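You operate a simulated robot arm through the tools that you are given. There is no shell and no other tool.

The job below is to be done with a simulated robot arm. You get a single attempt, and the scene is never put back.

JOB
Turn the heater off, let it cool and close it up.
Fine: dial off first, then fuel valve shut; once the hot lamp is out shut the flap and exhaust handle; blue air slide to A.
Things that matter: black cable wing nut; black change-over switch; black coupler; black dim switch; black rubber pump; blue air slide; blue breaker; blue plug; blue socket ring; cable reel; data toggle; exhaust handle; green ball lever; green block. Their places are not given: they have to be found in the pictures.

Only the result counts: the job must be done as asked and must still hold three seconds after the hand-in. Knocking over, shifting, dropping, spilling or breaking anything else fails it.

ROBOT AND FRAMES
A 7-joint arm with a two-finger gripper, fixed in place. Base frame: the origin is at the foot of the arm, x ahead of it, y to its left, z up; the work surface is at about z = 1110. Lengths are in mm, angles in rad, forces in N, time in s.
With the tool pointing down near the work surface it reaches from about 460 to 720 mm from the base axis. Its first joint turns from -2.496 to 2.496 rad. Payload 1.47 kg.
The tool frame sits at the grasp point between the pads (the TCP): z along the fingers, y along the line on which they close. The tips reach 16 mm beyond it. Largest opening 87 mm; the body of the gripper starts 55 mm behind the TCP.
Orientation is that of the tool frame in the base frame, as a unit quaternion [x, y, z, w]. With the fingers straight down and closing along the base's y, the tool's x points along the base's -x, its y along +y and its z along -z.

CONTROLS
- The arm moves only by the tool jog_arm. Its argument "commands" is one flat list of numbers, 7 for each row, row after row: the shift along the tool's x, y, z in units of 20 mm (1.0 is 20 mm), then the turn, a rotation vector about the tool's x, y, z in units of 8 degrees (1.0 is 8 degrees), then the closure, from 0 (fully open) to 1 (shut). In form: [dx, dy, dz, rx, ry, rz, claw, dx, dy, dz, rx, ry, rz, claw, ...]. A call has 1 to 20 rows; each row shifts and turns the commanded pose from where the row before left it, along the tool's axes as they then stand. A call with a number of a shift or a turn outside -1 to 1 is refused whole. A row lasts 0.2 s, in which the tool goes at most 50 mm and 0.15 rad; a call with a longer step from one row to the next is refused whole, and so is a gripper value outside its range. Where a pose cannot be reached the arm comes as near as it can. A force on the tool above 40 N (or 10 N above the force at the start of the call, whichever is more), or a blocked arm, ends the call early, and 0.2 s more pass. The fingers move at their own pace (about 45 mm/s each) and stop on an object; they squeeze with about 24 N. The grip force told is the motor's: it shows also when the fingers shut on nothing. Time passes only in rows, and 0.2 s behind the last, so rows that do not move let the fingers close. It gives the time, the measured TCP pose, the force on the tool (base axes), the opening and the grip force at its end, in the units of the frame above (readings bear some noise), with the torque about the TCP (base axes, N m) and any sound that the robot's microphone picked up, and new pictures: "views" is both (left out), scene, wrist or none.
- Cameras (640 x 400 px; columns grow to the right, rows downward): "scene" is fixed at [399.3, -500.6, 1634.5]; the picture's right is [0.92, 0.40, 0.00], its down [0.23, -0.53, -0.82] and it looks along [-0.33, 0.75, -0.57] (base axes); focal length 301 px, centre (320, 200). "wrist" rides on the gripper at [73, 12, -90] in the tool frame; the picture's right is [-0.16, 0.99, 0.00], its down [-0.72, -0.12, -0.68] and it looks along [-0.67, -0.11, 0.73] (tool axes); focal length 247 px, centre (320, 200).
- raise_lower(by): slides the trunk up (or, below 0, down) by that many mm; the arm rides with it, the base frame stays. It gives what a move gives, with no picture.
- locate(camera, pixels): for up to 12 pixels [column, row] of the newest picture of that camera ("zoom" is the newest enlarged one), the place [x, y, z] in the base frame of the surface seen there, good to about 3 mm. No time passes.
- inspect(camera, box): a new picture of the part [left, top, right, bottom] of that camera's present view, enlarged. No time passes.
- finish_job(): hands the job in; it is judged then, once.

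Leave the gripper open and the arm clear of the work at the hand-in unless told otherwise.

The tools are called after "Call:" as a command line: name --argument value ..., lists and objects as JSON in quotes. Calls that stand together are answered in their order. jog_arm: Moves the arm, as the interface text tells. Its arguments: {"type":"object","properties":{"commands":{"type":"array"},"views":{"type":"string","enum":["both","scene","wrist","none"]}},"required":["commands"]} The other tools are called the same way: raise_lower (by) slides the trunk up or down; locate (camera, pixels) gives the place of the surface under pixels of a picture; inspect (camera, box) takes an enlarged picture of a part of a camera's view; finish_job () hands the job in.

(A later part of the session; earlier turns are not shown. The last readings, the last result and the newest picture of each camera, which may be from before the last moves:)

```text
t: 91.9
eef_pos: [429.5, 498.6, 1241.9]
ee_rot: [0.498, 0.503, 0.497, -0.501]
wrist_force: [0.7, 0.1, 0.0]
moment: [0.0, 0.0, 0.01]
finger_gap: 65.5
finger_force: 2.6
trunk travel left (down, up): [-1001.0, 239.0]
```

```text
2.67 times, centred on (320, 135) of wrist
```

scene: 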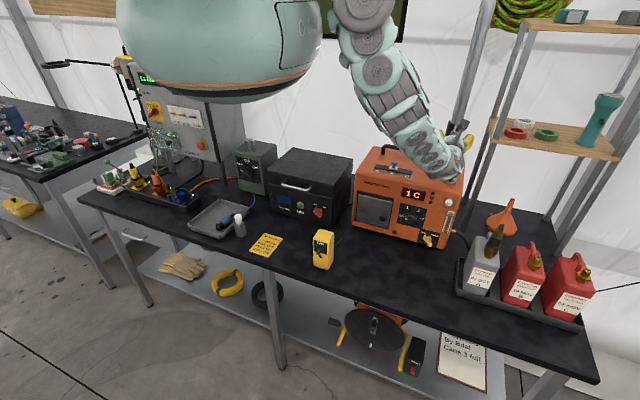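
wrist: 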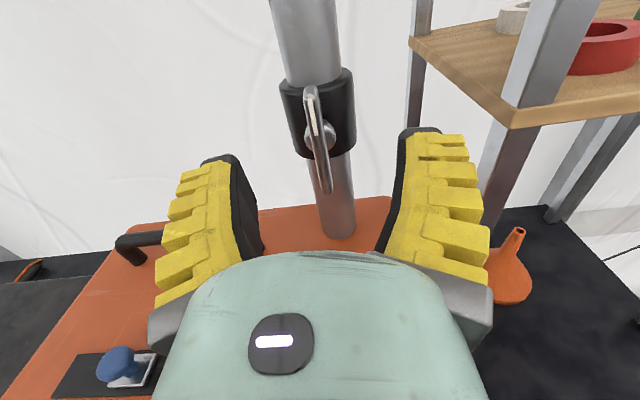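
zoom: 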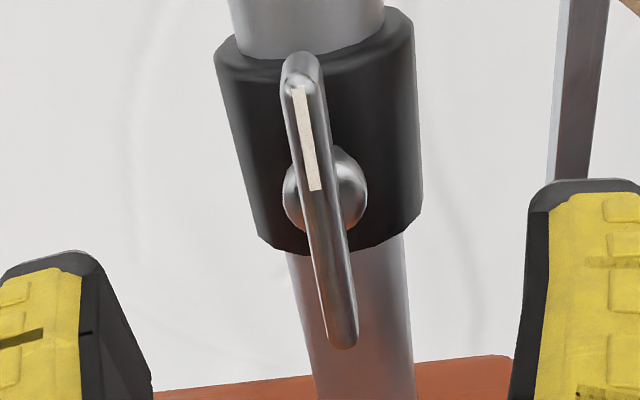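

I go in to y≈525 (tips at ≈541, at the rod's back) and close on the rod at its pivot.

Call:
jog_arm --commands '[0, 0.1, 0.66, 0, 0, 0, 0.3, 0, 0, 0.66, 0, 0, 0, 0.3, 0, 0, 0, 0, 0, 0, 1, 0, 0, 0, 0, 0, 0, 1, 0, 0, 0, 0, 0, 0, 1, 0, 0, 0, 0, 0, 0, 1, 0, 0, 0, 0, 0, 0, 1]' --views "both"

```text
t: 93.5
eef_pos: [429.9, 525.3, 1243.6]
ee_rot: [0.497, 0.504, 0.497, -0.503]
wrist_force: [-8.8, -13.4, 8.8]
moment: [-0.34, 0.02, 0.06]
finger_gap: 5.8
finger_force: 29.4
trunk travel left (down, up): [-1001.0, 239.0]
```

scene: 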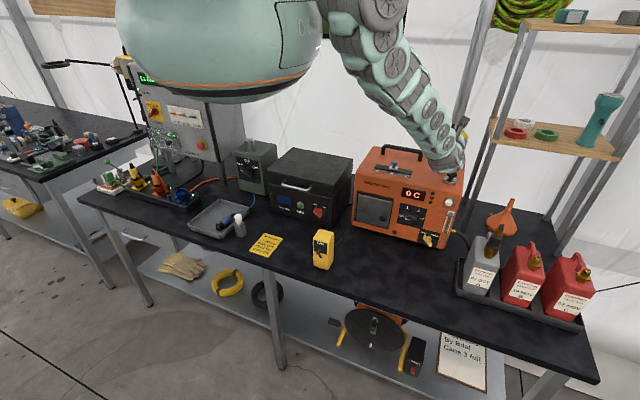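
wrist: 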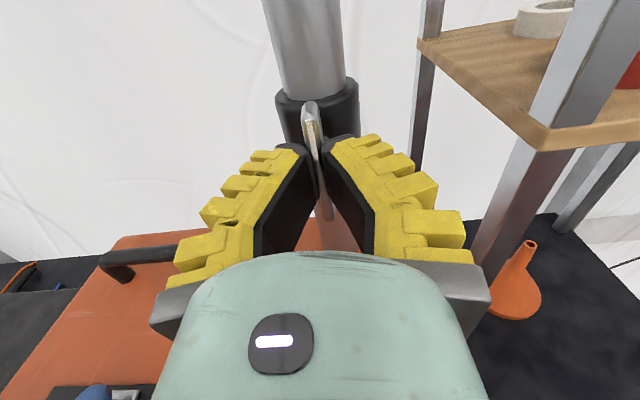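

The rod is gripped (gap 6 mm). I try a small counter-clockwise turn (16°) and watch the moment.

Call:
jog_arm --commands '[0, 0, 0, 0, 0, -1, 1, 0, 0, 0, 0, 0, -1, 1]' --views "wrist"

Call:
inspect --camera "wrist" --box '[220, 60, 420, 240]'

```text
t: 94.1
eef_pos: [428.5, 524.6, 1241.9]
ee_rot: [0.421, 0.568, 0.563, -0.429]
wrist_force: [-17.1, -14.3, 14.7]
moment: [0.07, 0.08, 0.1]
finger_gap: 5.8
finger_force: 29.9
trunk travel left (down, up): [-1001.0, 239.0]
```

wrist: 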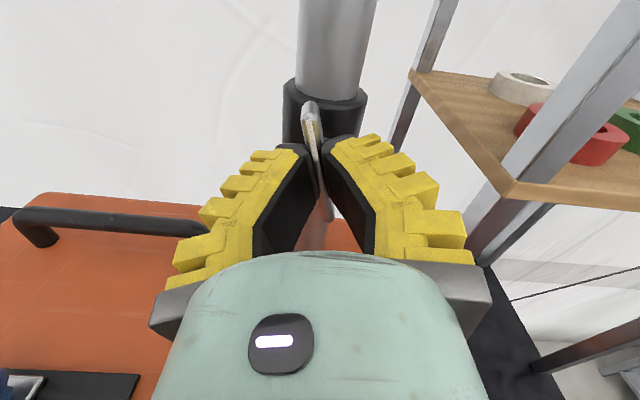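

```text
2.22 times, centred on (320, 150) of wrist
```

zoom: 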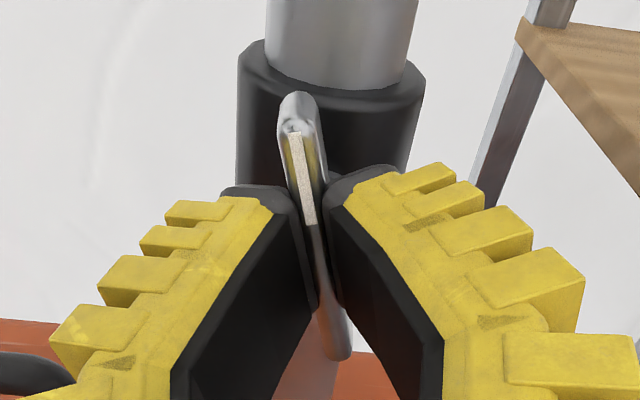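

The rod turns freely with the hand counter-clockwise (no moment about its axis). I ease the side force by ~2 mm and turn on another 32°.

Call:
jog_arm --commands '[0.093, -0.05, -0.05, 0, 0, 0, 1, 0, 0, 0, 0, 0, -1, 1, 0, 0, 0, 0, 0, -1, 1, 0, 0, 0, 0, 0, -1, 1, 0, 0, 0, 0, 0, -1, 1]' --views "wrist"

```text
t: 95.3
eef_pos: [427.3, 524.6, 1240.3]
ee_rot: [0.249, 0.664, 0.657, -0.255]
wrist_force: [-16.0, -9.6, 6.3]
moment: [-0.05, 0.04, 0.05]
finger_gap: 5.9
finger_force: 30.1
trunk travel left (down, up): [-1001.0, 239.0]
```

wrist: 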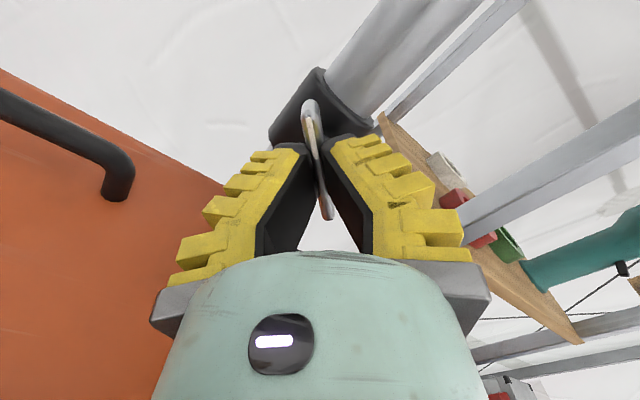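

Halfway, all calm. I turn the remaining 42°.

Call:
jog_arm --commands '[0.05, -0.04, -0.03, 0, 0, 0, 1, 0, 0, 0, 0, 0, -1, 1, 0, 0, 0, 0, 0, -1, 1, 0, 0, 0, 0, 0, -1, 1, 0, 0, 0, 0, 0, -1, 1, 0, 0, 0, 0, 0, -1, 1, 0, 0, 0, 0, 0, -0.25, 1]' --views "both"

```text
t: 96.9
eef_pos: [428.6, 523.3, 1240.4]
ee_rot: [-0.003, 0.71, 0.704, -0.002]
wrist_force: [-5.5, -0.5, -8.9]
moment: [-0.1, 0.03, -0.08]
finger_gap: 5.8
finger_force: 30.2
trunk travel left (down, up): [-1001.0, 239.0]
```

scene: 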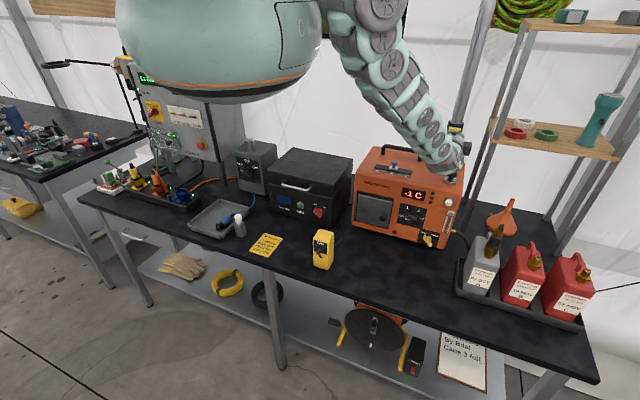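
wrist: 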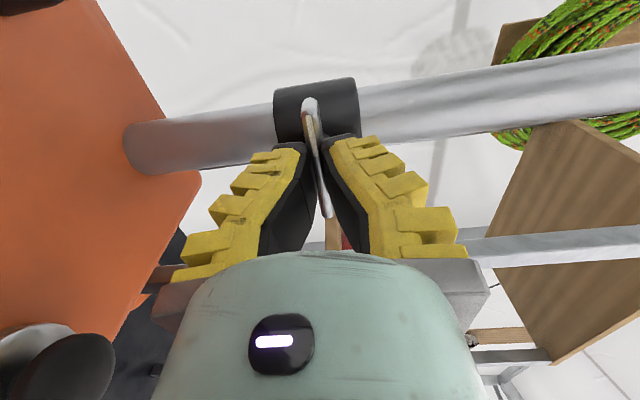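

The rod lies horizontally across the pipe now. To learn whether this is the end stop, I turn a further 8° gently and read the moment.

Call:
jog_arm --commands '[0, 0, 0, 0, 0, -0.5, 1, 0, 0, 0, 0, 0, -0.5, 1]' --views "wrist"

Call:
inspect --camera "wrist" --box '[240, 60, 400, 240]'

```text
t: 97.5
eef_pos: [428.2, 523.0, 1240.4]
ee_rot: [-0.051, 0.708, 0.703, 0.047]
wrist_force: [-3.6, -7.7, -8.3]
moment: [-0.07, 0.74, 0.04]
finger_gap: 6.0
finger_force: 30.2
trunk travel left (down, up): [-1001.0, 239.0]
```

wrist: 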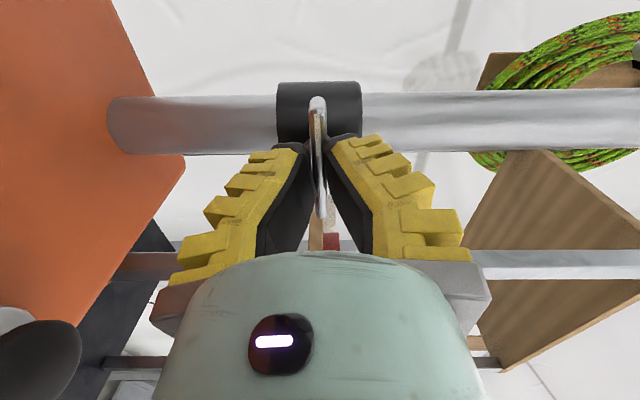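

```text
2.22 times, centred on (320, 150) of wrist
```

zoom: 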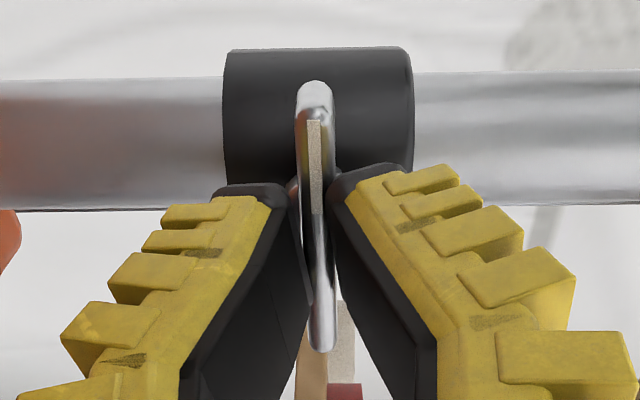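

The moment rose to 0.74 N m, so that's the end stop, exactly across the pipe. The direction was right. I open the fingers and back away along −y.

Call:
jog_arm --commands '[0, 0, 0, 0, 0, 0, 0.4, 0, 0, 0, 0, 0, 0, 0.4, 0, 0, 0, 0, 0, 0, 0.4, 0, 0, -1, 0, 0, 0, 0.4, 0, 0, -1, 0, 0, 0, 0.4, 0, 0, -1, 0, 0, 0, 0.4, 0, 0, -1, 0, 0, 0, 0.4, 0, 0, -1, 0, 0, 0, 0.4, 0, 0, -1, 0, 0, 0, 0.4]' --views "both"

Call:
inspect --camera "wrist" --box '[240, 40, 420, 200]'

```text
t: 99.5
eef_pos: [429.3, 405.6, 1243.2]
ee_rot: [-0.053, 0.707, 0.704, 0.047]
wrist_force: [0.2, -0.3, 0.1]
moment: [0.0, 0.04, -0.01]
finger_gap: 57.6
finger_force: 4.0
trunk travel left (down, up): [-1001.0, 239.0]
```

scene: 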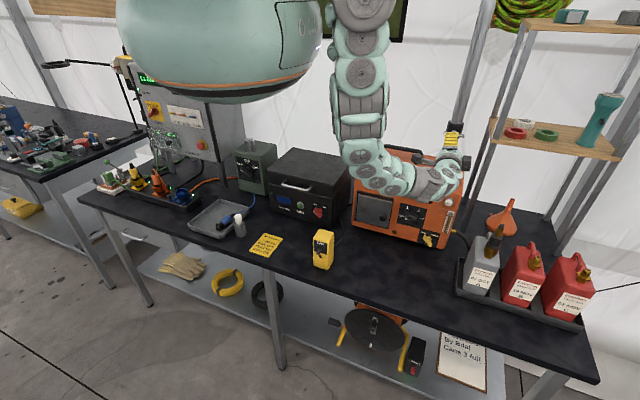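
wrist: 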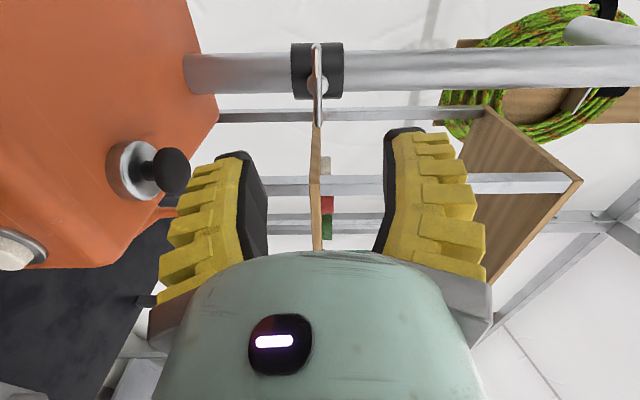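

```text
2.50 times, centred on (330, 120) of wrist
```

zoom: 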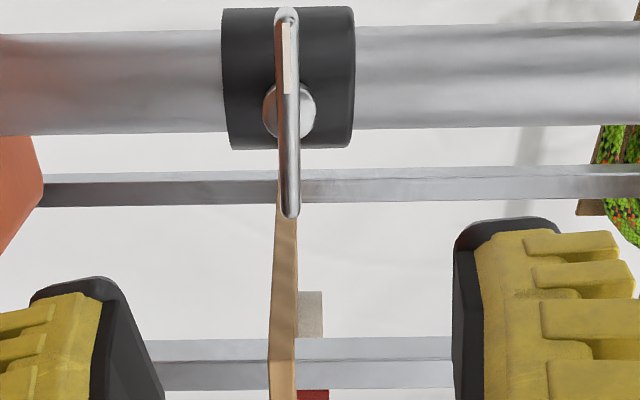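

Call:
locate --camera "zoom" --pixels '[[288, 18], [289, 60], [290, 140], [291, 205], [300, 105]]'

```text
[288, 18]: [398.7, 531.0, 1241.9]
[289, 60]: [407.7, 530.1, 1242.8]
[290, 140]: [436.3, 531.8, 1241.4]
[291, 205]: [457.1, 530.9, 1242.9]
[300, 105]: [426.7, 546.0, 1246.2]
```

The exhaust handle is horizontal (z≈1242 from x 399 to 457): shut. Last is the blue air slide at (264, 457, 1140), to go to A (x≈213). I roll back to 90° (closing along x, camera up) and pitch the tool 45° down.

Call:
jog_arm --commands '[0, 0, 0, 0, 0, 1, 0.4, 0, 0, 0, 0, 0, 1, 0.4, 0, 0, 0, 0, 0, 1, 0.4, 0, 0, 0, 0, 0, 1, 0.4, 0, 0, 0, 0, 0, 1, 0.4, 0, 0, 0, 0, 0, 1, 0.4, 0, 0, 0, 0, 0, 1, 0.4, 0, 0, 0, 0, 0, 1, 0.4, 0, 0, 0, 0, 0, 1, 0.4, 0, 0, 0, 0, 0, 1, 0.4, 0, 0, 0, 0, 0, 1, 0.4, 0, 0, 0, 0, 0, 1, 0.4, 0, 0, 0, 0, 0, 0.2, 0.4, 0, 0, -0.5, 0, -0.95, 0, 0.4, 0, 0, 0, 0, -0.95, 0, 0.4, 0, 0, 0, 0, -0.95, 0, 0.4]' --views "both"

```text
t: 102.9
eef_pos: [430.0, 394.9, 1242.9]
ee_rot: [0.586, 0.593, 0.391, -0.389]
wrist_force: [0.5, 0.4, -0.4]
moment: [0.02, -0.01, -0.01]
finger_gap: 57.3
finger_force: 3.6
trunk travel left (down, up): [-1001.0, 239.0]
```

scene: 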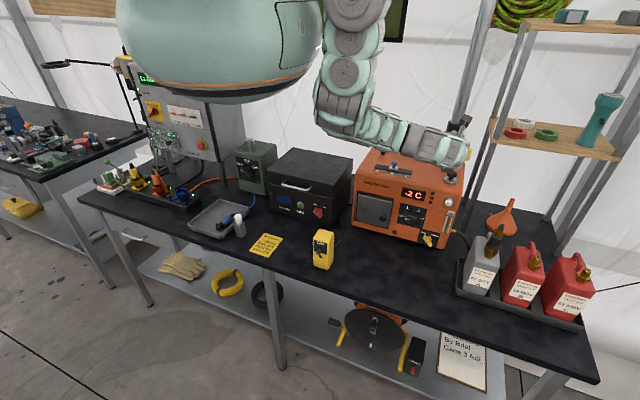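
wrist: 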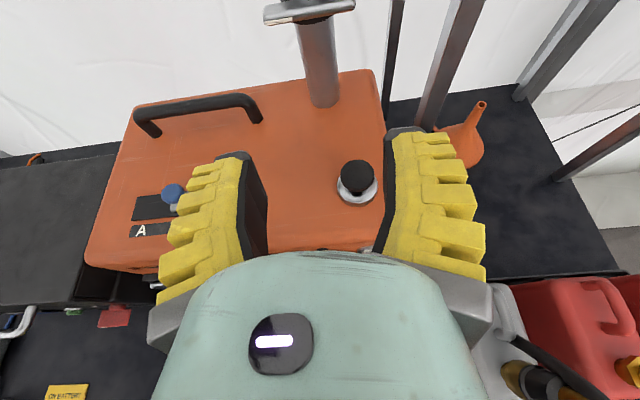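

Continue: 160 mm to the left while pitching a further 22° down.

Call:
jog_arm --commands '[0, -1, 0, 0, -0.35, 0, 0.4, 0, -1, 0, 0, -0.35, 0, 0.4, 0, -1, 0, 0, -0.35, 0, 0.4, 0, -1, 0, 0, -0.35, 0, 0.4, 0, -1, 0, 0, -0.35, 0, 0.4, 0, -1, 0, 0, -0.35, 0, 0.4, 0, -1, 0, 0, -0.35, 0, 0.4, 0, -1, 0, 0, -0.35, 0, 0.4]' --views "both"

```text
t: 104.7
eef_pos: [269.7, 393.1, 1241.8]
ee_rot: [0.651, 0.658, 0.27, -0.267]
wrist_force: [0.7, 0.7, -0.2]
moment: [-0.01, 0.01, 0.04]
finger_gap: 56.9
finger_force: 4.1
trunk travel left (down, up): [-1001.0, 239.0]
```

scene: 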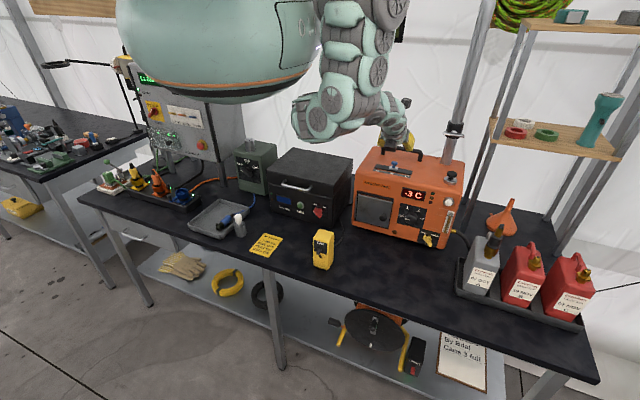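
wrist: 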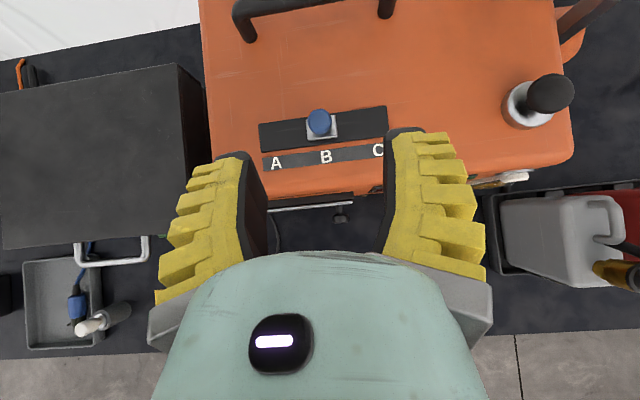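

The blue knob is ahead at (319,122) in the wrist view, on "B". I locate it and the letters.

Call:
locate --camera "wrist" --pixels '[[319, 117], [319, 125], [320, 134], [308, 135], [334, 133], [276, 163], [326, 157], [377, 151], [262, 138], [386, 120], [385, 10], [247, 35]]'

Call:
inspect --camera "wrist" --box '[240, 80, 400, 190]'

```text
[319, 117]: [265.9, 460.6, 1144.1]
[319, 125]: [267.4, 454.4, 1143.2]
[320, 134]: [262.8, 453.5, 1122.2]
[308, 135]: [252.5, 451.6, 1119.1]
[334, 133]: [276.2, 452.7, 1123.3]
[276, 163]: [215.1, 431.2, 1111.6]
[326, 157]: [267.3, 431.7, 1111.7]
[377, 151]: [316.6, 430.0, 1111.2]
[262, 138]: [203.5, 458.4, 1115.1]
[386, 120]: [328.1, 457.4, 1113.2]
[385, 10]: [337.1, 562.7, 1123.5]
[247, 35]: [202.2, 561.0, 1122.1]
```

```text
3.64 times, centred on (320, 135) of wrist
```

zoom: 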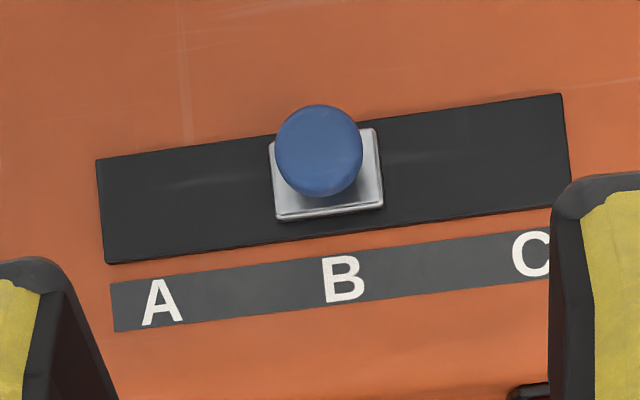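

The knob is at (266, 459, ~1136), top 1146; A is 51 mm to the left. I approach along the tool to TCP (266, 455, 1149), so the finger corners stay above the slide plate (≈1122).

Call:
jog_arm --commands '[-0.175, -0.033, 0.916, 0, 0, 0, 0.4, -0.175, -0.033, 0.916, 0, 0, 0, 0.4, -0.175, -0.033, 0.916, 0, 0, 0, 0.4, -0.175, -0.033, 0.916, 0, 0, 0, 0.4, -0.175, -0.033, 0.7, 0, 0, 0, 0.4]' --views "both"

```text
t: 105.9
eef_pos: [266.6, 440.5, 1167.8]
ee_rot: [0.651, 0.657, 0.27, -0.268]
wrist_force: [-0.5, -0.7, 0.2]
moment: [-0.03, 0.03, 0.0]
finger_gap: 57.3
finger_force: 3.5
trunk travel left (down, up): [-1001.0, 239.0]
```

scene: 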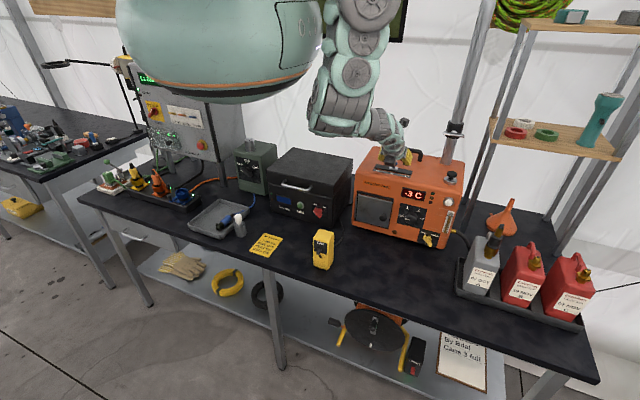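
wrist: 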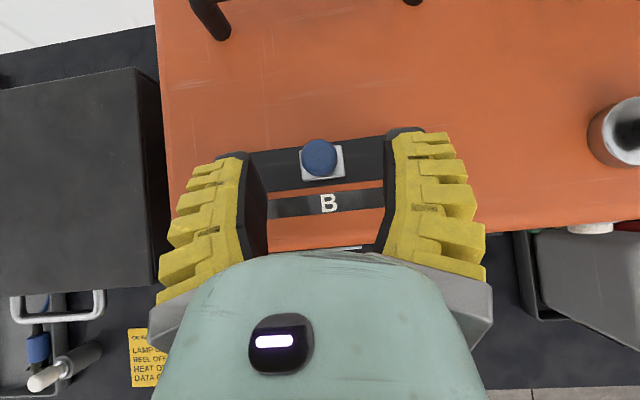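

I go the last ~24 mm and close on the knob.

Call:
jog_arm --commands '[-0.07, 0, 0.59, 0, 0, 0, 0.4, -0.07, 0, 0.59, 0, 0, 0, 0.4, 0, 0, 0, 0, 0, 0, 0.4, 0, 0, 0, 0, 0, 0, 1, 0, 0, 0, 0, 0, 0, 1, 0, 0, 0, 0, 0, 0, 1, 0, 0, 0, 0, 0, 0, 1]' --views "both"

Call:
inspect --camera "wrist" --box '[220, 100, 420, 260]'

```text
t: 107.5
eef_pos: [266.5, 455.7, 1149.0]
ee_rot: [0.651, 0.658, 0.27, -0.266]
wrist_force: [-1.5, -16.2, 17.1]
moment: [-0.57, 0.06, -0.06]
finger_gap: 12.3
finger_force: 30.2
trunk travel left (down, up): [-1001.0, 239.0]
```

scene: 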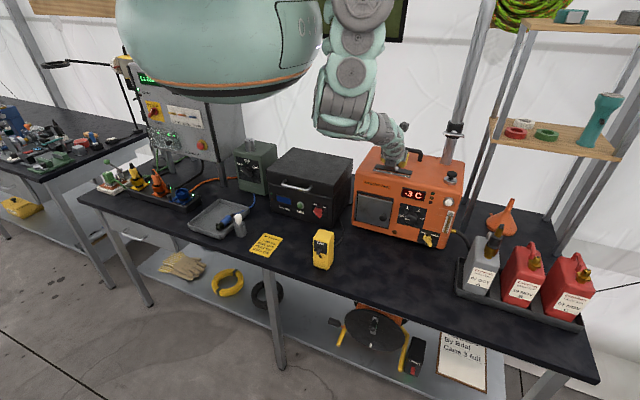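
wrist: 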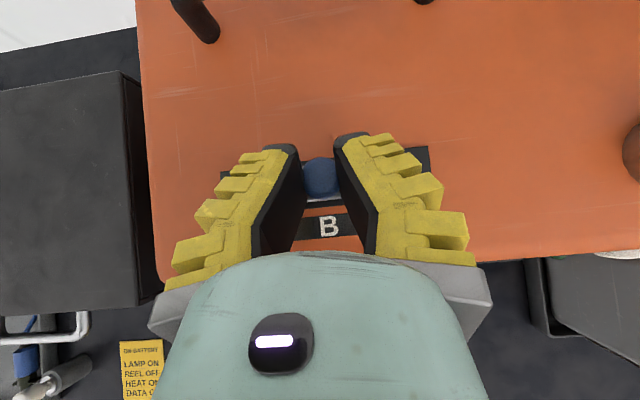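

```text
2.50 times, centred on (320, 180) of wrist
```

zoom: 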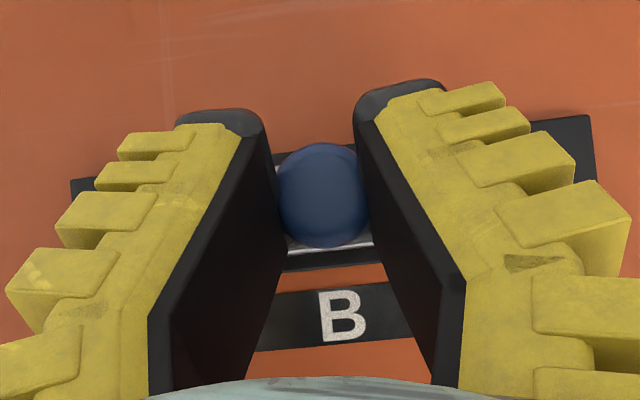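

The knob is gripped. I slide it toward A: 52 mm in −x, in three steps.

Call:
jog_arm --commands '[0, -0.85, 0, 0, 0, 0, 1, 0, -0.85, 0, 0, 0, 0, 1, 0, -0.85, 0, 0, 0, 0, 1]' --views "both"

Call:
inspect --camera "wrist" --box '[220, 100, 420, 260]'

```text
t: 108.3
eef_pos: [218.9, 455.5, 1148.7]
ee_rot: [0.652, 0.656, 0.273, -0.265]
wrist_force: [11.3, -16.1, 21.2]
moment: [-0.17, -0.05, -0.18]
finger_gap: 12.2
finger_force: 29.3
trunk travel left (down, up): [-1001.0, 239.0]
```

scene: 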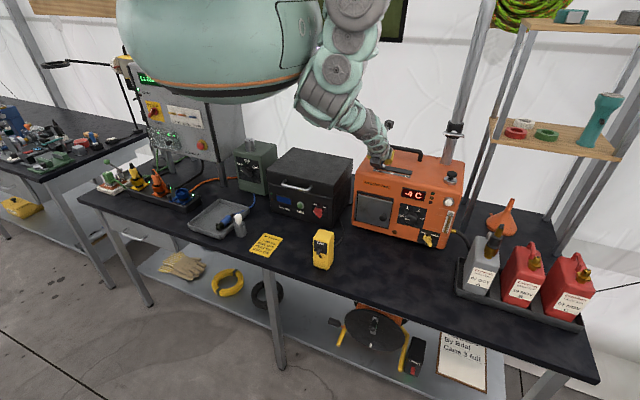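
wrist: 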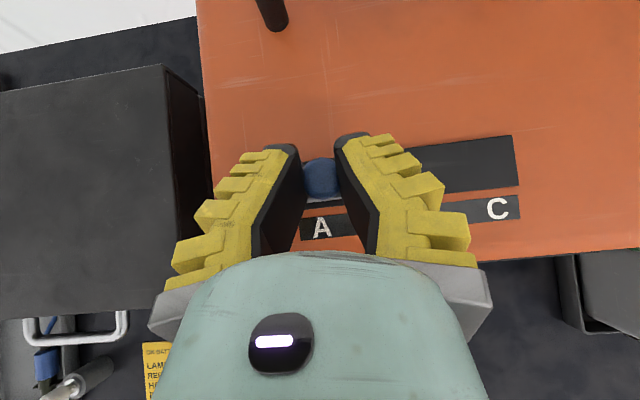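

```text
2.50 times, centred on (320, 180) of wrist
```

zoom: 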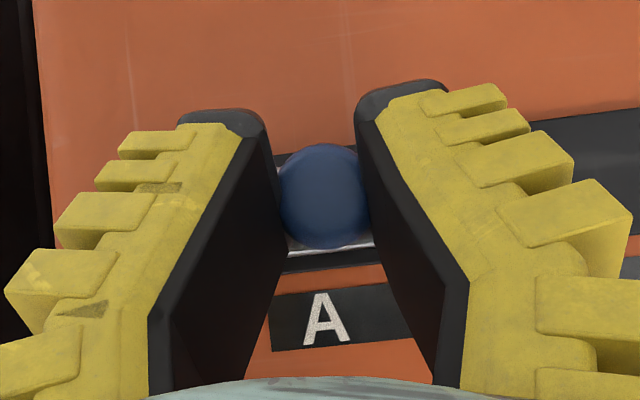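

The slide moved to x≈219 and the A label is in view; a few mm are left. I push 5 mm more and look at the force.

Call:
jog_arm --commands '[0, -0.15, 0, 0, 0, 0, 1, 0, -0.1, 0, 0, 0, 0, 1]' --views "wrist"

Call:
inspect --camera "wrist" --box '[220, 100, 420, 260]'

```text
t: 108.9
eef_pos: [218.0, 455.2, 1149.9]
ee_rot: [0.646, 0.662, 0.278, -0.259]
wrist_force: [20.7, -17.4, 19.9]
moment: [-0.29, -0.24, -0.23]
finger_gap: 12.2
finger_force: 29.7
trunk travel left (down, up): [-1001.0, 239.0]
```

wrist: 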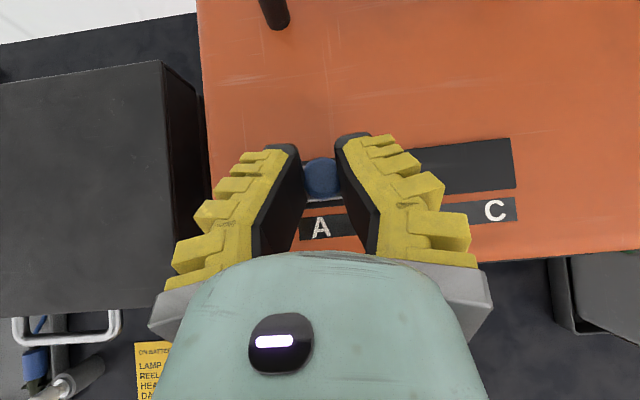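

```text
2.50 times, centred on (320, 180) of wrist
```

zoom: 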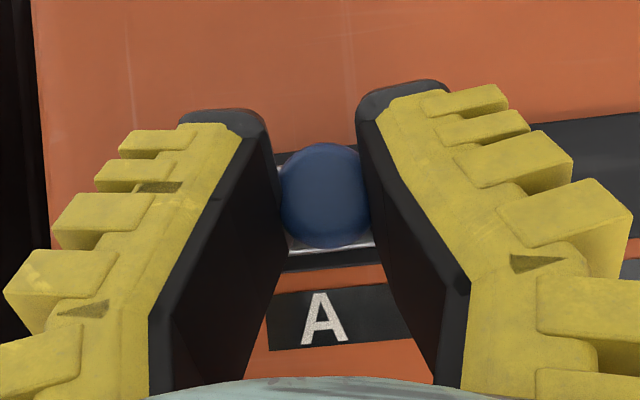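

The force rises to 21 N with only 1 mm of motion, which looks like the end stop. One more small push to confirm.

Call:
jog_arm --commands '[0, -0.15, 0, 0, 0, 0, 1, 0, 0, 0, 0, 0, 0, 1]' --views "none"

```text
t: 109.5
eef_pos: [223.2, 456.7, 1148.8]
ee_rot: [0.635, 0.672, 0.286, -0.253]
wrist_force: [-1.2, -20.0, 19.5]
moment: [-0.25, -0.25, 0.28]
finger_gap: 16.0
finger_force: 30.0
trunk travel left (down, up): [-1001.0, 239.0]
```

The reading changed (gap 16 mm, x≈223), so the grip has shifted. I look before doing anything else.

Call:
jog_arm --commands '[0, 0, 0, 0, 0, 0, 1]' --views "both"

Call:
inspect --camera "wrist" --box '[220, 100, 420, 260]'

Call:
inspect --camera "scene" --box '[340, 120, 440, 200]'

```text
t: 109.9
eef_pos: [226.8, 455.7, 1148.2]
ee_rot: [0.639, 0.668, 0.287, -0.251]
wrist_force: [-2.4, -21.8, 17.4]
moment: [-0.28, -0.27, 0.28]
finger_gap: 15.0
finger_force: 29.7
trunk travel left (down, up): [-1001.0, 239.0]
```

scene: 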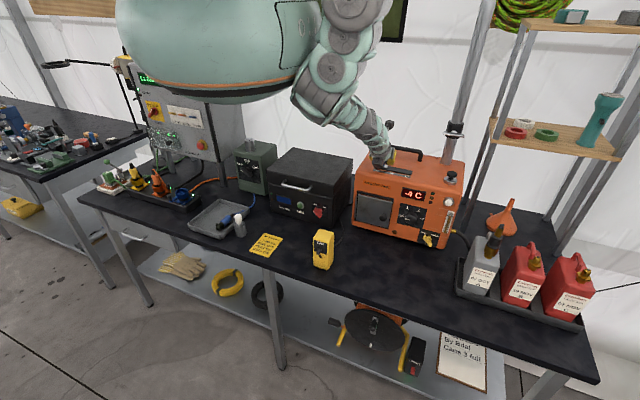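
wrist: 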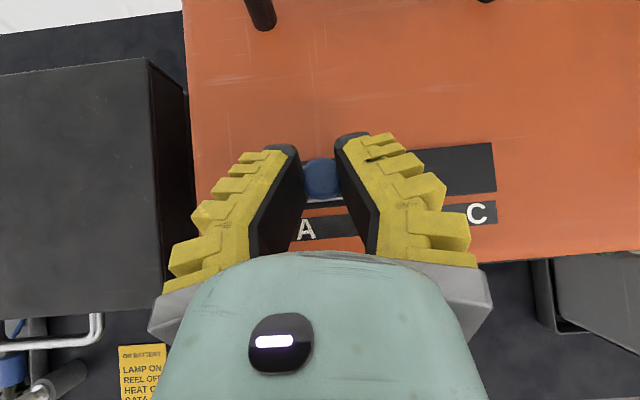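

```text
2.50 times, centred on (320, 180) of wrist
```

zoom: 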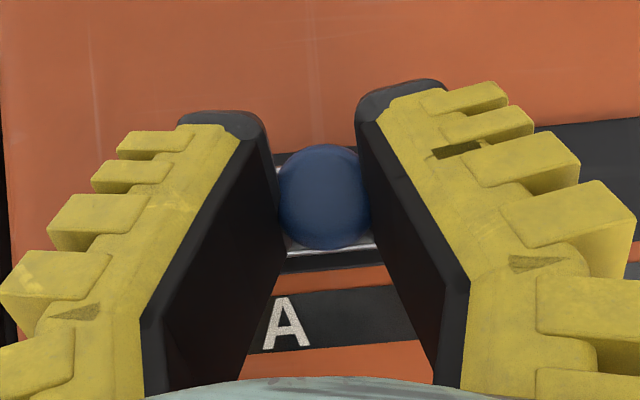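

```text
5.00 times, centred on (390, 160) of scene
```

zoom: 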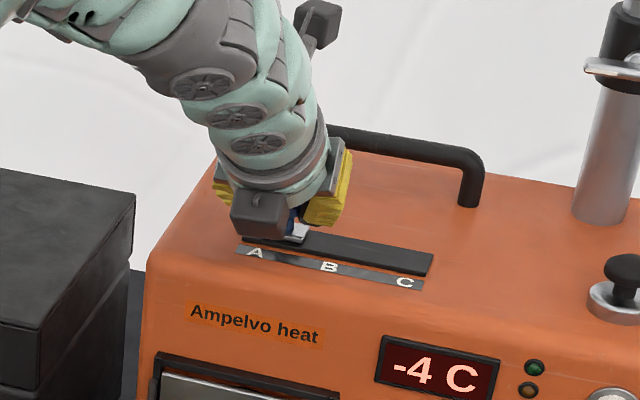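

The slide followed the hand a few mm back to the right: the arm's elbow is crowding the body here, so the hand drifts. I release the knob, back off along the tool, and will come again with the tool yawed 30°, so that the wrist stays further right.

Call:
jog_arm --commands '[0, 0, 0, 0, 0, 0, 0.4, 0, 0, 0, 0, 0, 0, 0.4, 0, 0, -0.6, 0, 0, 0, 0.4, 0, 0.3, -1, 0, 0, 0, 0.4, 0, 0.3, -1, 0, 0, 0, 0.4, 0, 0.3, -1, 0, 0, 0, 0.4]' --views "both"

```text
t: 111.3
eef_pos: [223.8, 405.4, 1200.8]
ee_rot: [0.651, 0.657, 0.27, -0.268]
wrist_force: [0.6, -0.6, -1.2]
moment: [0.03, 0.02, 0.0]
finger_gap: 57.5
finger_force: 3.6
out of reach, approached as far as the arm can: row 3
trunk travel left (down, up): [-1001.0, 239.0]
```

scene: 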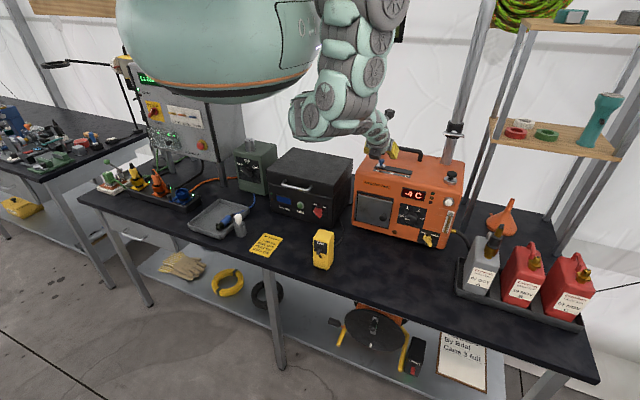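
wrist: 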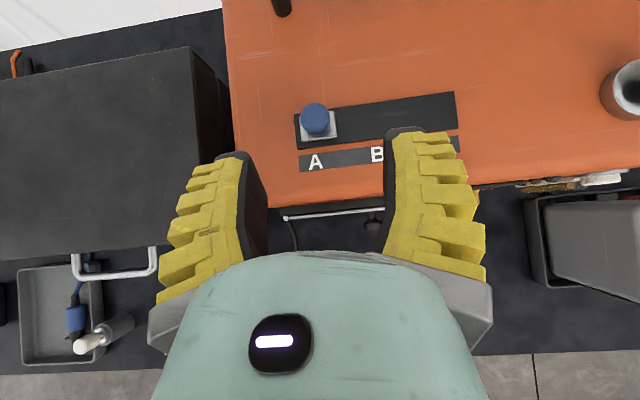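

Call:
inspect --camera "wrist" --box '[260, 70, 480, 190]'

Call:
locate --camera "wrist" --pixels '[[314, 113], [314, 120], [307, 136], [336, 130], [298, 130], [456, 105], [316, 162], [376, 154], [456, 145]]'

```text
2.91 times, centred on (370, 130) of wrist
```

zoom: 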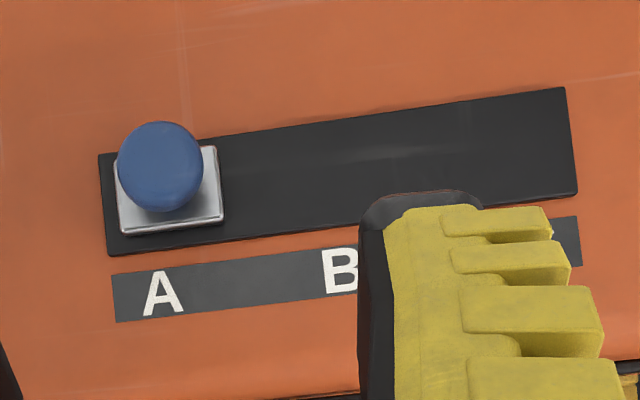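

```text
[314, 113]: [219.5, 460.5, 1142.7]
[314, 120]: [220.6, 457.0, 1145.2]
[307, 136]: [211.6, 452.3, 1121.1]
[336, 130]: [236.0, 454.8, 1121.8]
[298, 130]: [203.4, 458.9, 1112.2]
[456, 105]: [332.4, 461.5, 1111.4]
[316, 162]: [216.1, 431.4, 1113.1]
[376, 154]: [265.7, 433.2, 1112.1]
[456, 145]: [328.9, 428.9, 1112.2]
```

The knob is at x≈220, about 6 mm short of A. I yaw the tool 30° left with shut fingers, go to the right of the knob and push it left from there.

Call:
jog_arm --commands '[0, 1, -0.5, 0, 0, 0, 0.6, 0, 1, -0.3, 0, 0, 0, 1, 0, 1, 0, 0.66, 0, -0.67, 1, 0, 0, 0, 0.66, 0, -0.67, 1, 0, 0, 0, 0.66, 0, -0.67, 1, 0, 0, 0, 0.66, 0, -0.67, 1]' --views "both"

```text
t: 112.7
eef_pos: [285.2, 394.3, 1211.8]
ee_rot: [0.457, 0.805, 0.189, -0.327]
wrist_force: [0.2, -0.2, -0.1]
moment: [0.01, 0.0, -0.02]
finger_gap: 0.1
finger_force: 23.6
trunk travel left (down, up): [-1001.0, 239.0]
```

scene: 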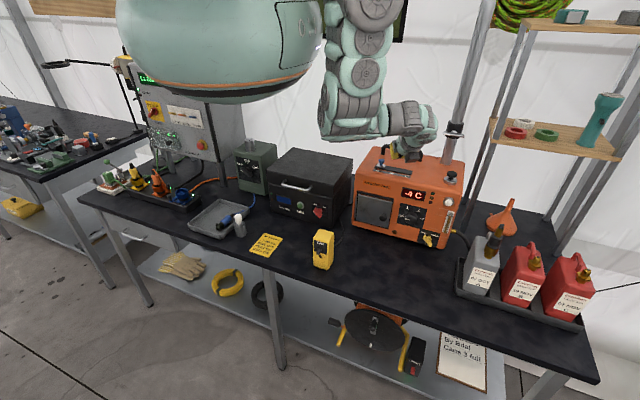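
wrist: 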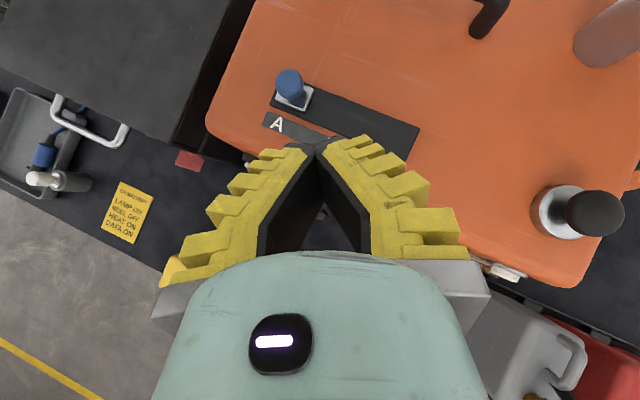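

Now down to the right of the knob, at (258, 460, 1150).

Call:
jog_arm --commands '[0.07, 0.1, 0.933, 0, 0, 0, 1, 0.07, 0.1, 0.933, 0, 0, 0, 1, 0.07, 0.1, 0.933, 0, 0, 0, 1, 0.07, 0.1, 0.933, 0, 0, 0, 1, 0.07, 0.1, 0.933, 0, 0, 0, 1]' --views "both"

Call:
inspect --camera "wrist" --box '[200, 60, 420, 220]'

```text
t: 113.9
eef_pos: [260.3, 460.6, 1147.8]
ee_rot: [0.458, 0.805, 0.19, -0.326]
wrist_force: [-0.2, 0.5, 0.1]
moment: [-0.02, -0.03, -0.03]
finger_gap: 0.0
finger_force: 24.5
trunk travel left (down, up): [-1001.0, 239.0]
```

scene: 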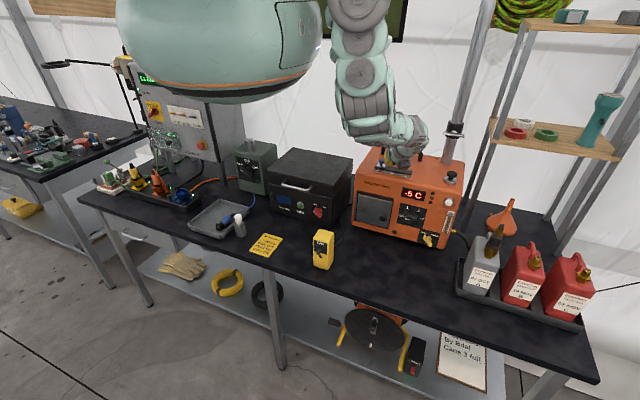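
wrist: 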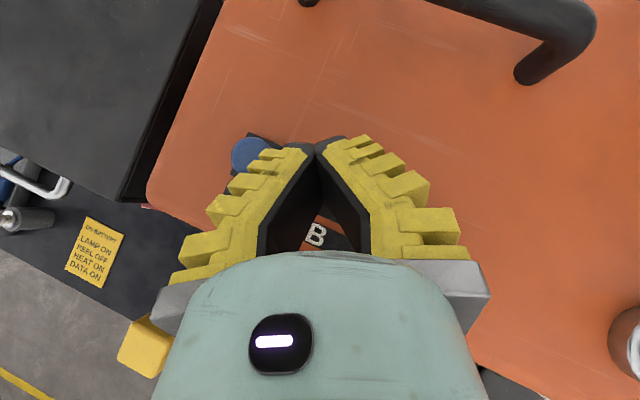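

```text
2.50 times, centred on (310, 140) of wrist
```

zoom: 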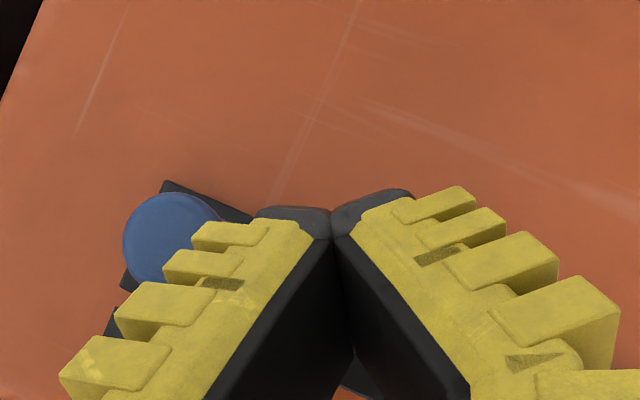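

The knob is just left of the shut fingers. I push left in 5 mm steps.

Call:
jog_arm --commands '[0.092, -0.215, 0.0885, 0, 0, 0, 1, 0.092, -0.215, 0.0885, 0, 0, 0, 1, 0.092, -0.215, 0.0885, 0, 0, 0, 1, 0.092, -0.215, 0.0885, 0, 0, 0, 1]' --views "none"

```text
t: 114.9
eef_pos: [250.9, 460.7, 1150.0]
ee_rot: [0.461, 0.804, 0.197, -0.318]
wrist_force: [37.3, -8.8, 4.1]
moment: [-0.1, -0.21, 0.19]
finger_gap: 0.0
finger_force: 24.1
trunk travel left (down, up): [-1001.0, 239.0]
```

The force is 37 N at x≈251; either the knob is at its stop or something else touches. I look.

Call:
inspect --camera "wrist" --box '[200, 60, 420, 220]'

Call:
inspect --camera "scene" --box '[350, 130, 430, 190]'

```text
2.50 times, centred on (310, 140) of wrist
```

zoom: 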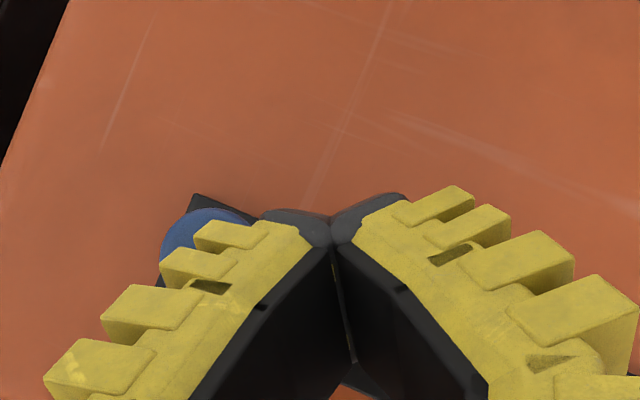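

```text
6.67 times, centred on (390, 160) of scene
```

zoom: 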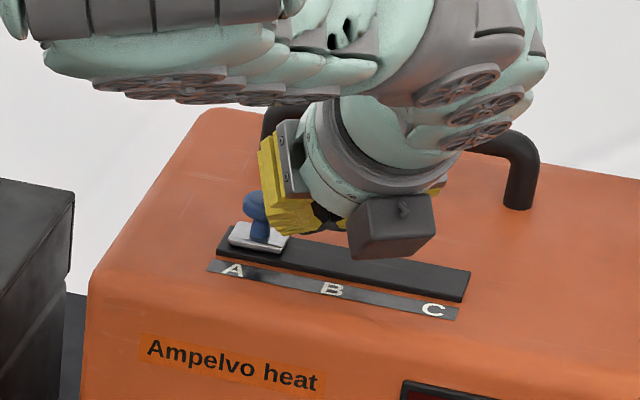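

I enlarge the slide further in the scene view to see how far the plate is from the end of the strip.

Call:
inspect --camera "scene" --box '[370, 150, 420, 185]'

```text
11.43 times, centred on (395, 168) of scene
```

zoom: 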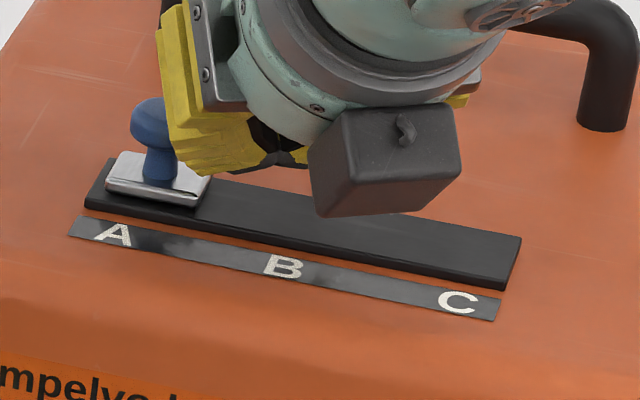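

The slide plate is still ~4–5 mm from the A end, and the shut fingers press oddly on the knob. Gripping moved it well before, so I back off, open, and grip the knob in this yawed posture.

Call:
jog_arm --commands '[-0.184, 0.43, -0.177, 0, 0, 0, 1, 0, 0, -1, 0, 0, 0, 1, 0, 0, -1, 0, 0, 0, 0.4, 0, 0, -0.25, 0, 0, 0, 0.4, 0.275, -0.9, 0.265, 0, 0, 0, 0.4, 0.275, -0.9, 0.265, 0, 0, 0, 0.4]' --views "both"

Call:
inspect --camera "wrist" --box '[220, 80, 420, 240]'

```text
t: 116.3
eef_pos: [226.0, 426.9, 1181.9]
ee_rot: [0.457, 0.805, 0.191, -0.327]
wrist_force: [-0.1, -0.8, 0.4]
moment: [-0.04, -0.02, 0.01]
finger_gap: 57.4
finger_force: 3.8
trunk travel left (down, up): [-1001.0, 239.0]
```

scene: 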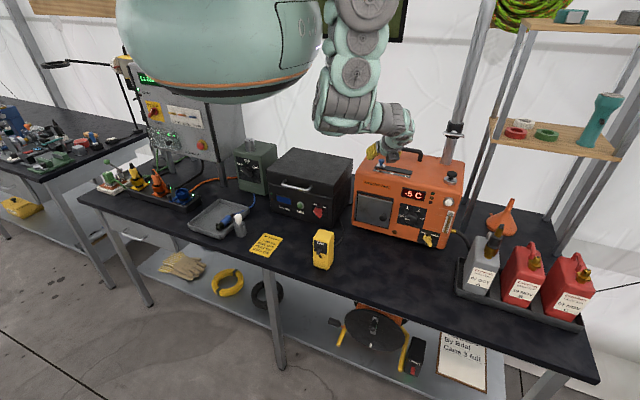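
wrist: 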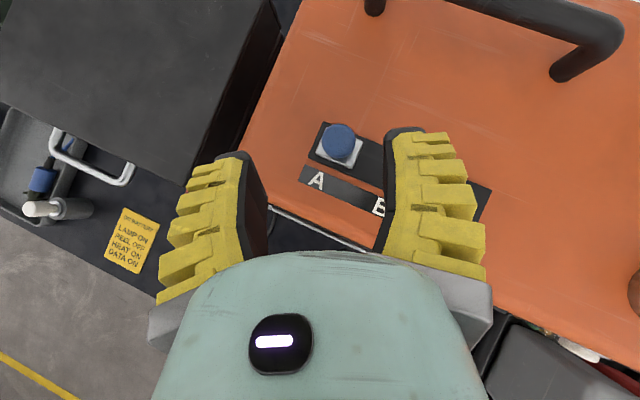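

```text
2.50 times, centred on (320, 160) of wrist
```

zoom: 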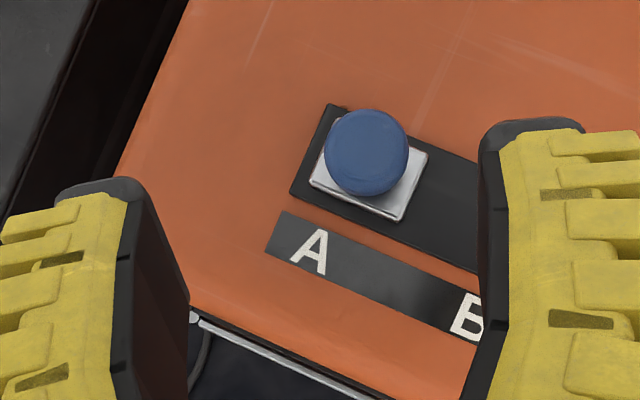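

Call:
locate --camera "zoom" --pixels '[[367, 140], [367, 155], [385, 212], [318, 178], [292, 192], [422, 165], [310, 250], [468, 315], [400, 215]]'

```text
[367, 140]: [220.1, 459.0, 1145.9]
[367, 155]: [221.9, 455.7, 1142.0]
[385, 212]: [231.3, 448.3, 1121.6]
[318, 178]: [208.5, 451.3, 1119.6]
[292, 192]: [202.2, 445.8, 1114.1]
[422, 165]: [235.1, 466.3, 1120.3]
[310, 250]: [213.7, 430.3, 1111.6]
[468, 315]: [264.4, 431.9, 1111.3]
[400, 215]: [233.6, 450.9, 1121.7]
```

The knob is at x≈220.5, plate 208–234, strip end at 202, A at ≈214: about 6 mm to go. I approach with the knob between the fingers and grip it.

Call:
jog_arm --commands '[-0.06, 0.56, 0, 0, 0, 0, 0.4, -0.06, 0, 1, 0, 0, 0, 0.4, -0.07, 0, 1, 0, 0, 0, 0.4, 0, 0, 0.05, 0, 0, 0, 0.4, 0, 0, 0, 0, 0, 0, 0.8, 0, 0, 0, 0, 0, 0, 1, 0, 0, 0, 0, 0, 0, 1, 0, 0, 0, 0, 0, 0, 1]' --views "both"

Call:
inspect --camera "wrist" --box '[220, 80, 420, 240]'

```text
t: 118.1
eef_pos: [223.2, 455.5, 1150.1]
ee_rot: [0.458, 0.805, 0.19, -0.327]
wrist_force: [1.2, -16.2, 17.2]
moment: [-0.45, 0.1, -0.13]
finger_gap: 12.5
finger_force: 29.9
trunk travel left (down, up): [-1001.0, 239.0]
```

scene: 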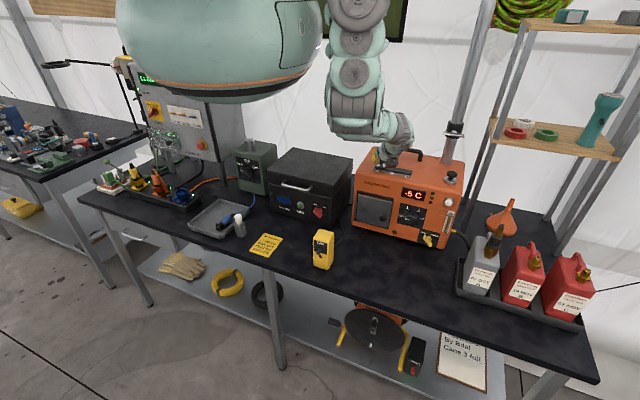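
wrist: 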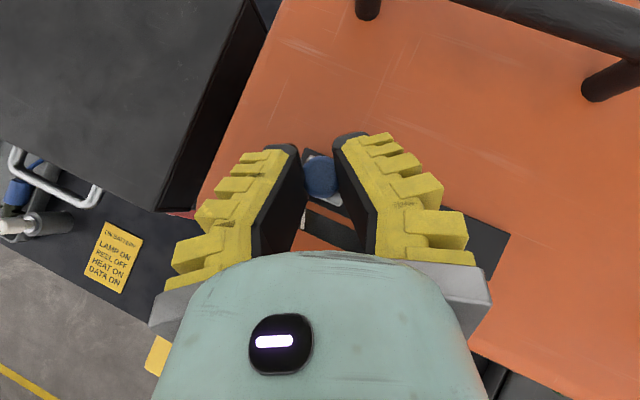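

```text
2.50 times, centred on (320, 160) of wrist
```

zoom: 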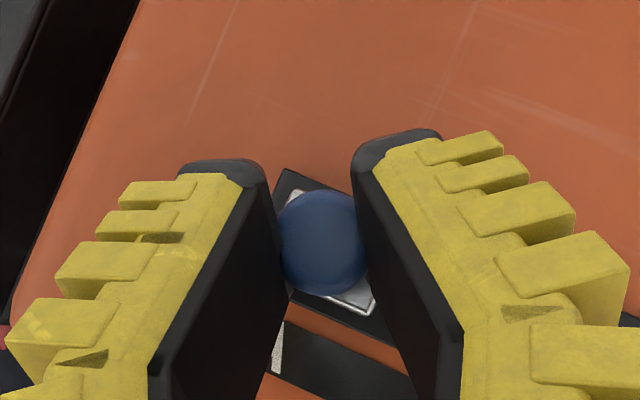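

Gripped again. I pull −x by 7 mm in two steps and read.

Call:
jog_arm --commands '[0.064, -0.15, 0.062, 0, 0, 0, 1, 0.064, -0.15, 0.062, 0, 0, 0, 1, 0, 0, 0, 0, 0, 0, 1]' --views "wrist"

Call:
inspect --camera "wrist" --box '[220, 80, 420, 240]'

```text
t: 118.9
eef_pos: [221.5, 455.8, 1150.1]
ee_rot: [0.459, 0.805, 0.193, -0.321]
wrist_force: [18.3, -17.5, 12.9]
moment: [-0.25, -0.16, -0.19]
finger_gap: 11.2
finger_force: 30.3
trunk travel left (down, up): [-1001.0, 239.0]
```

wrist: 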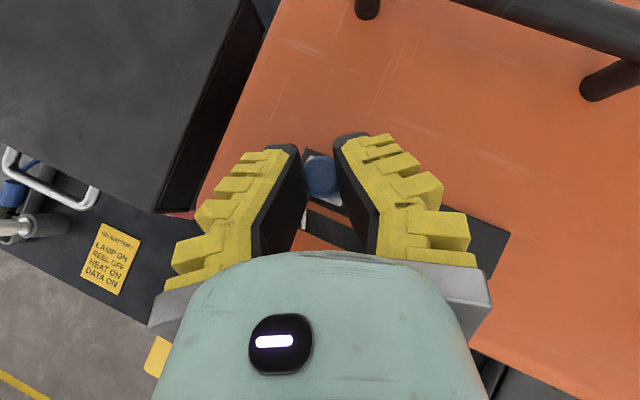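

```text
2.50 times, centred on (320, 160) of wrist
```

zoom: 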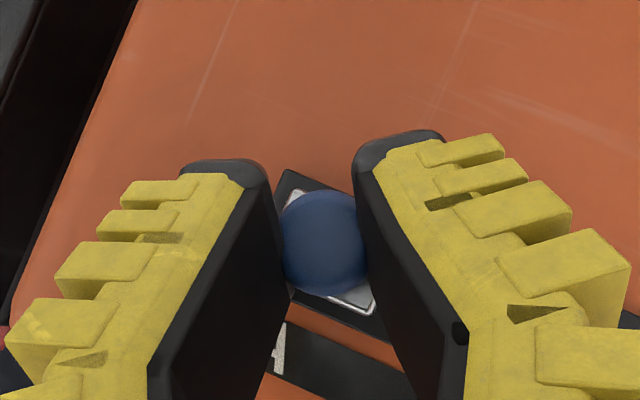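

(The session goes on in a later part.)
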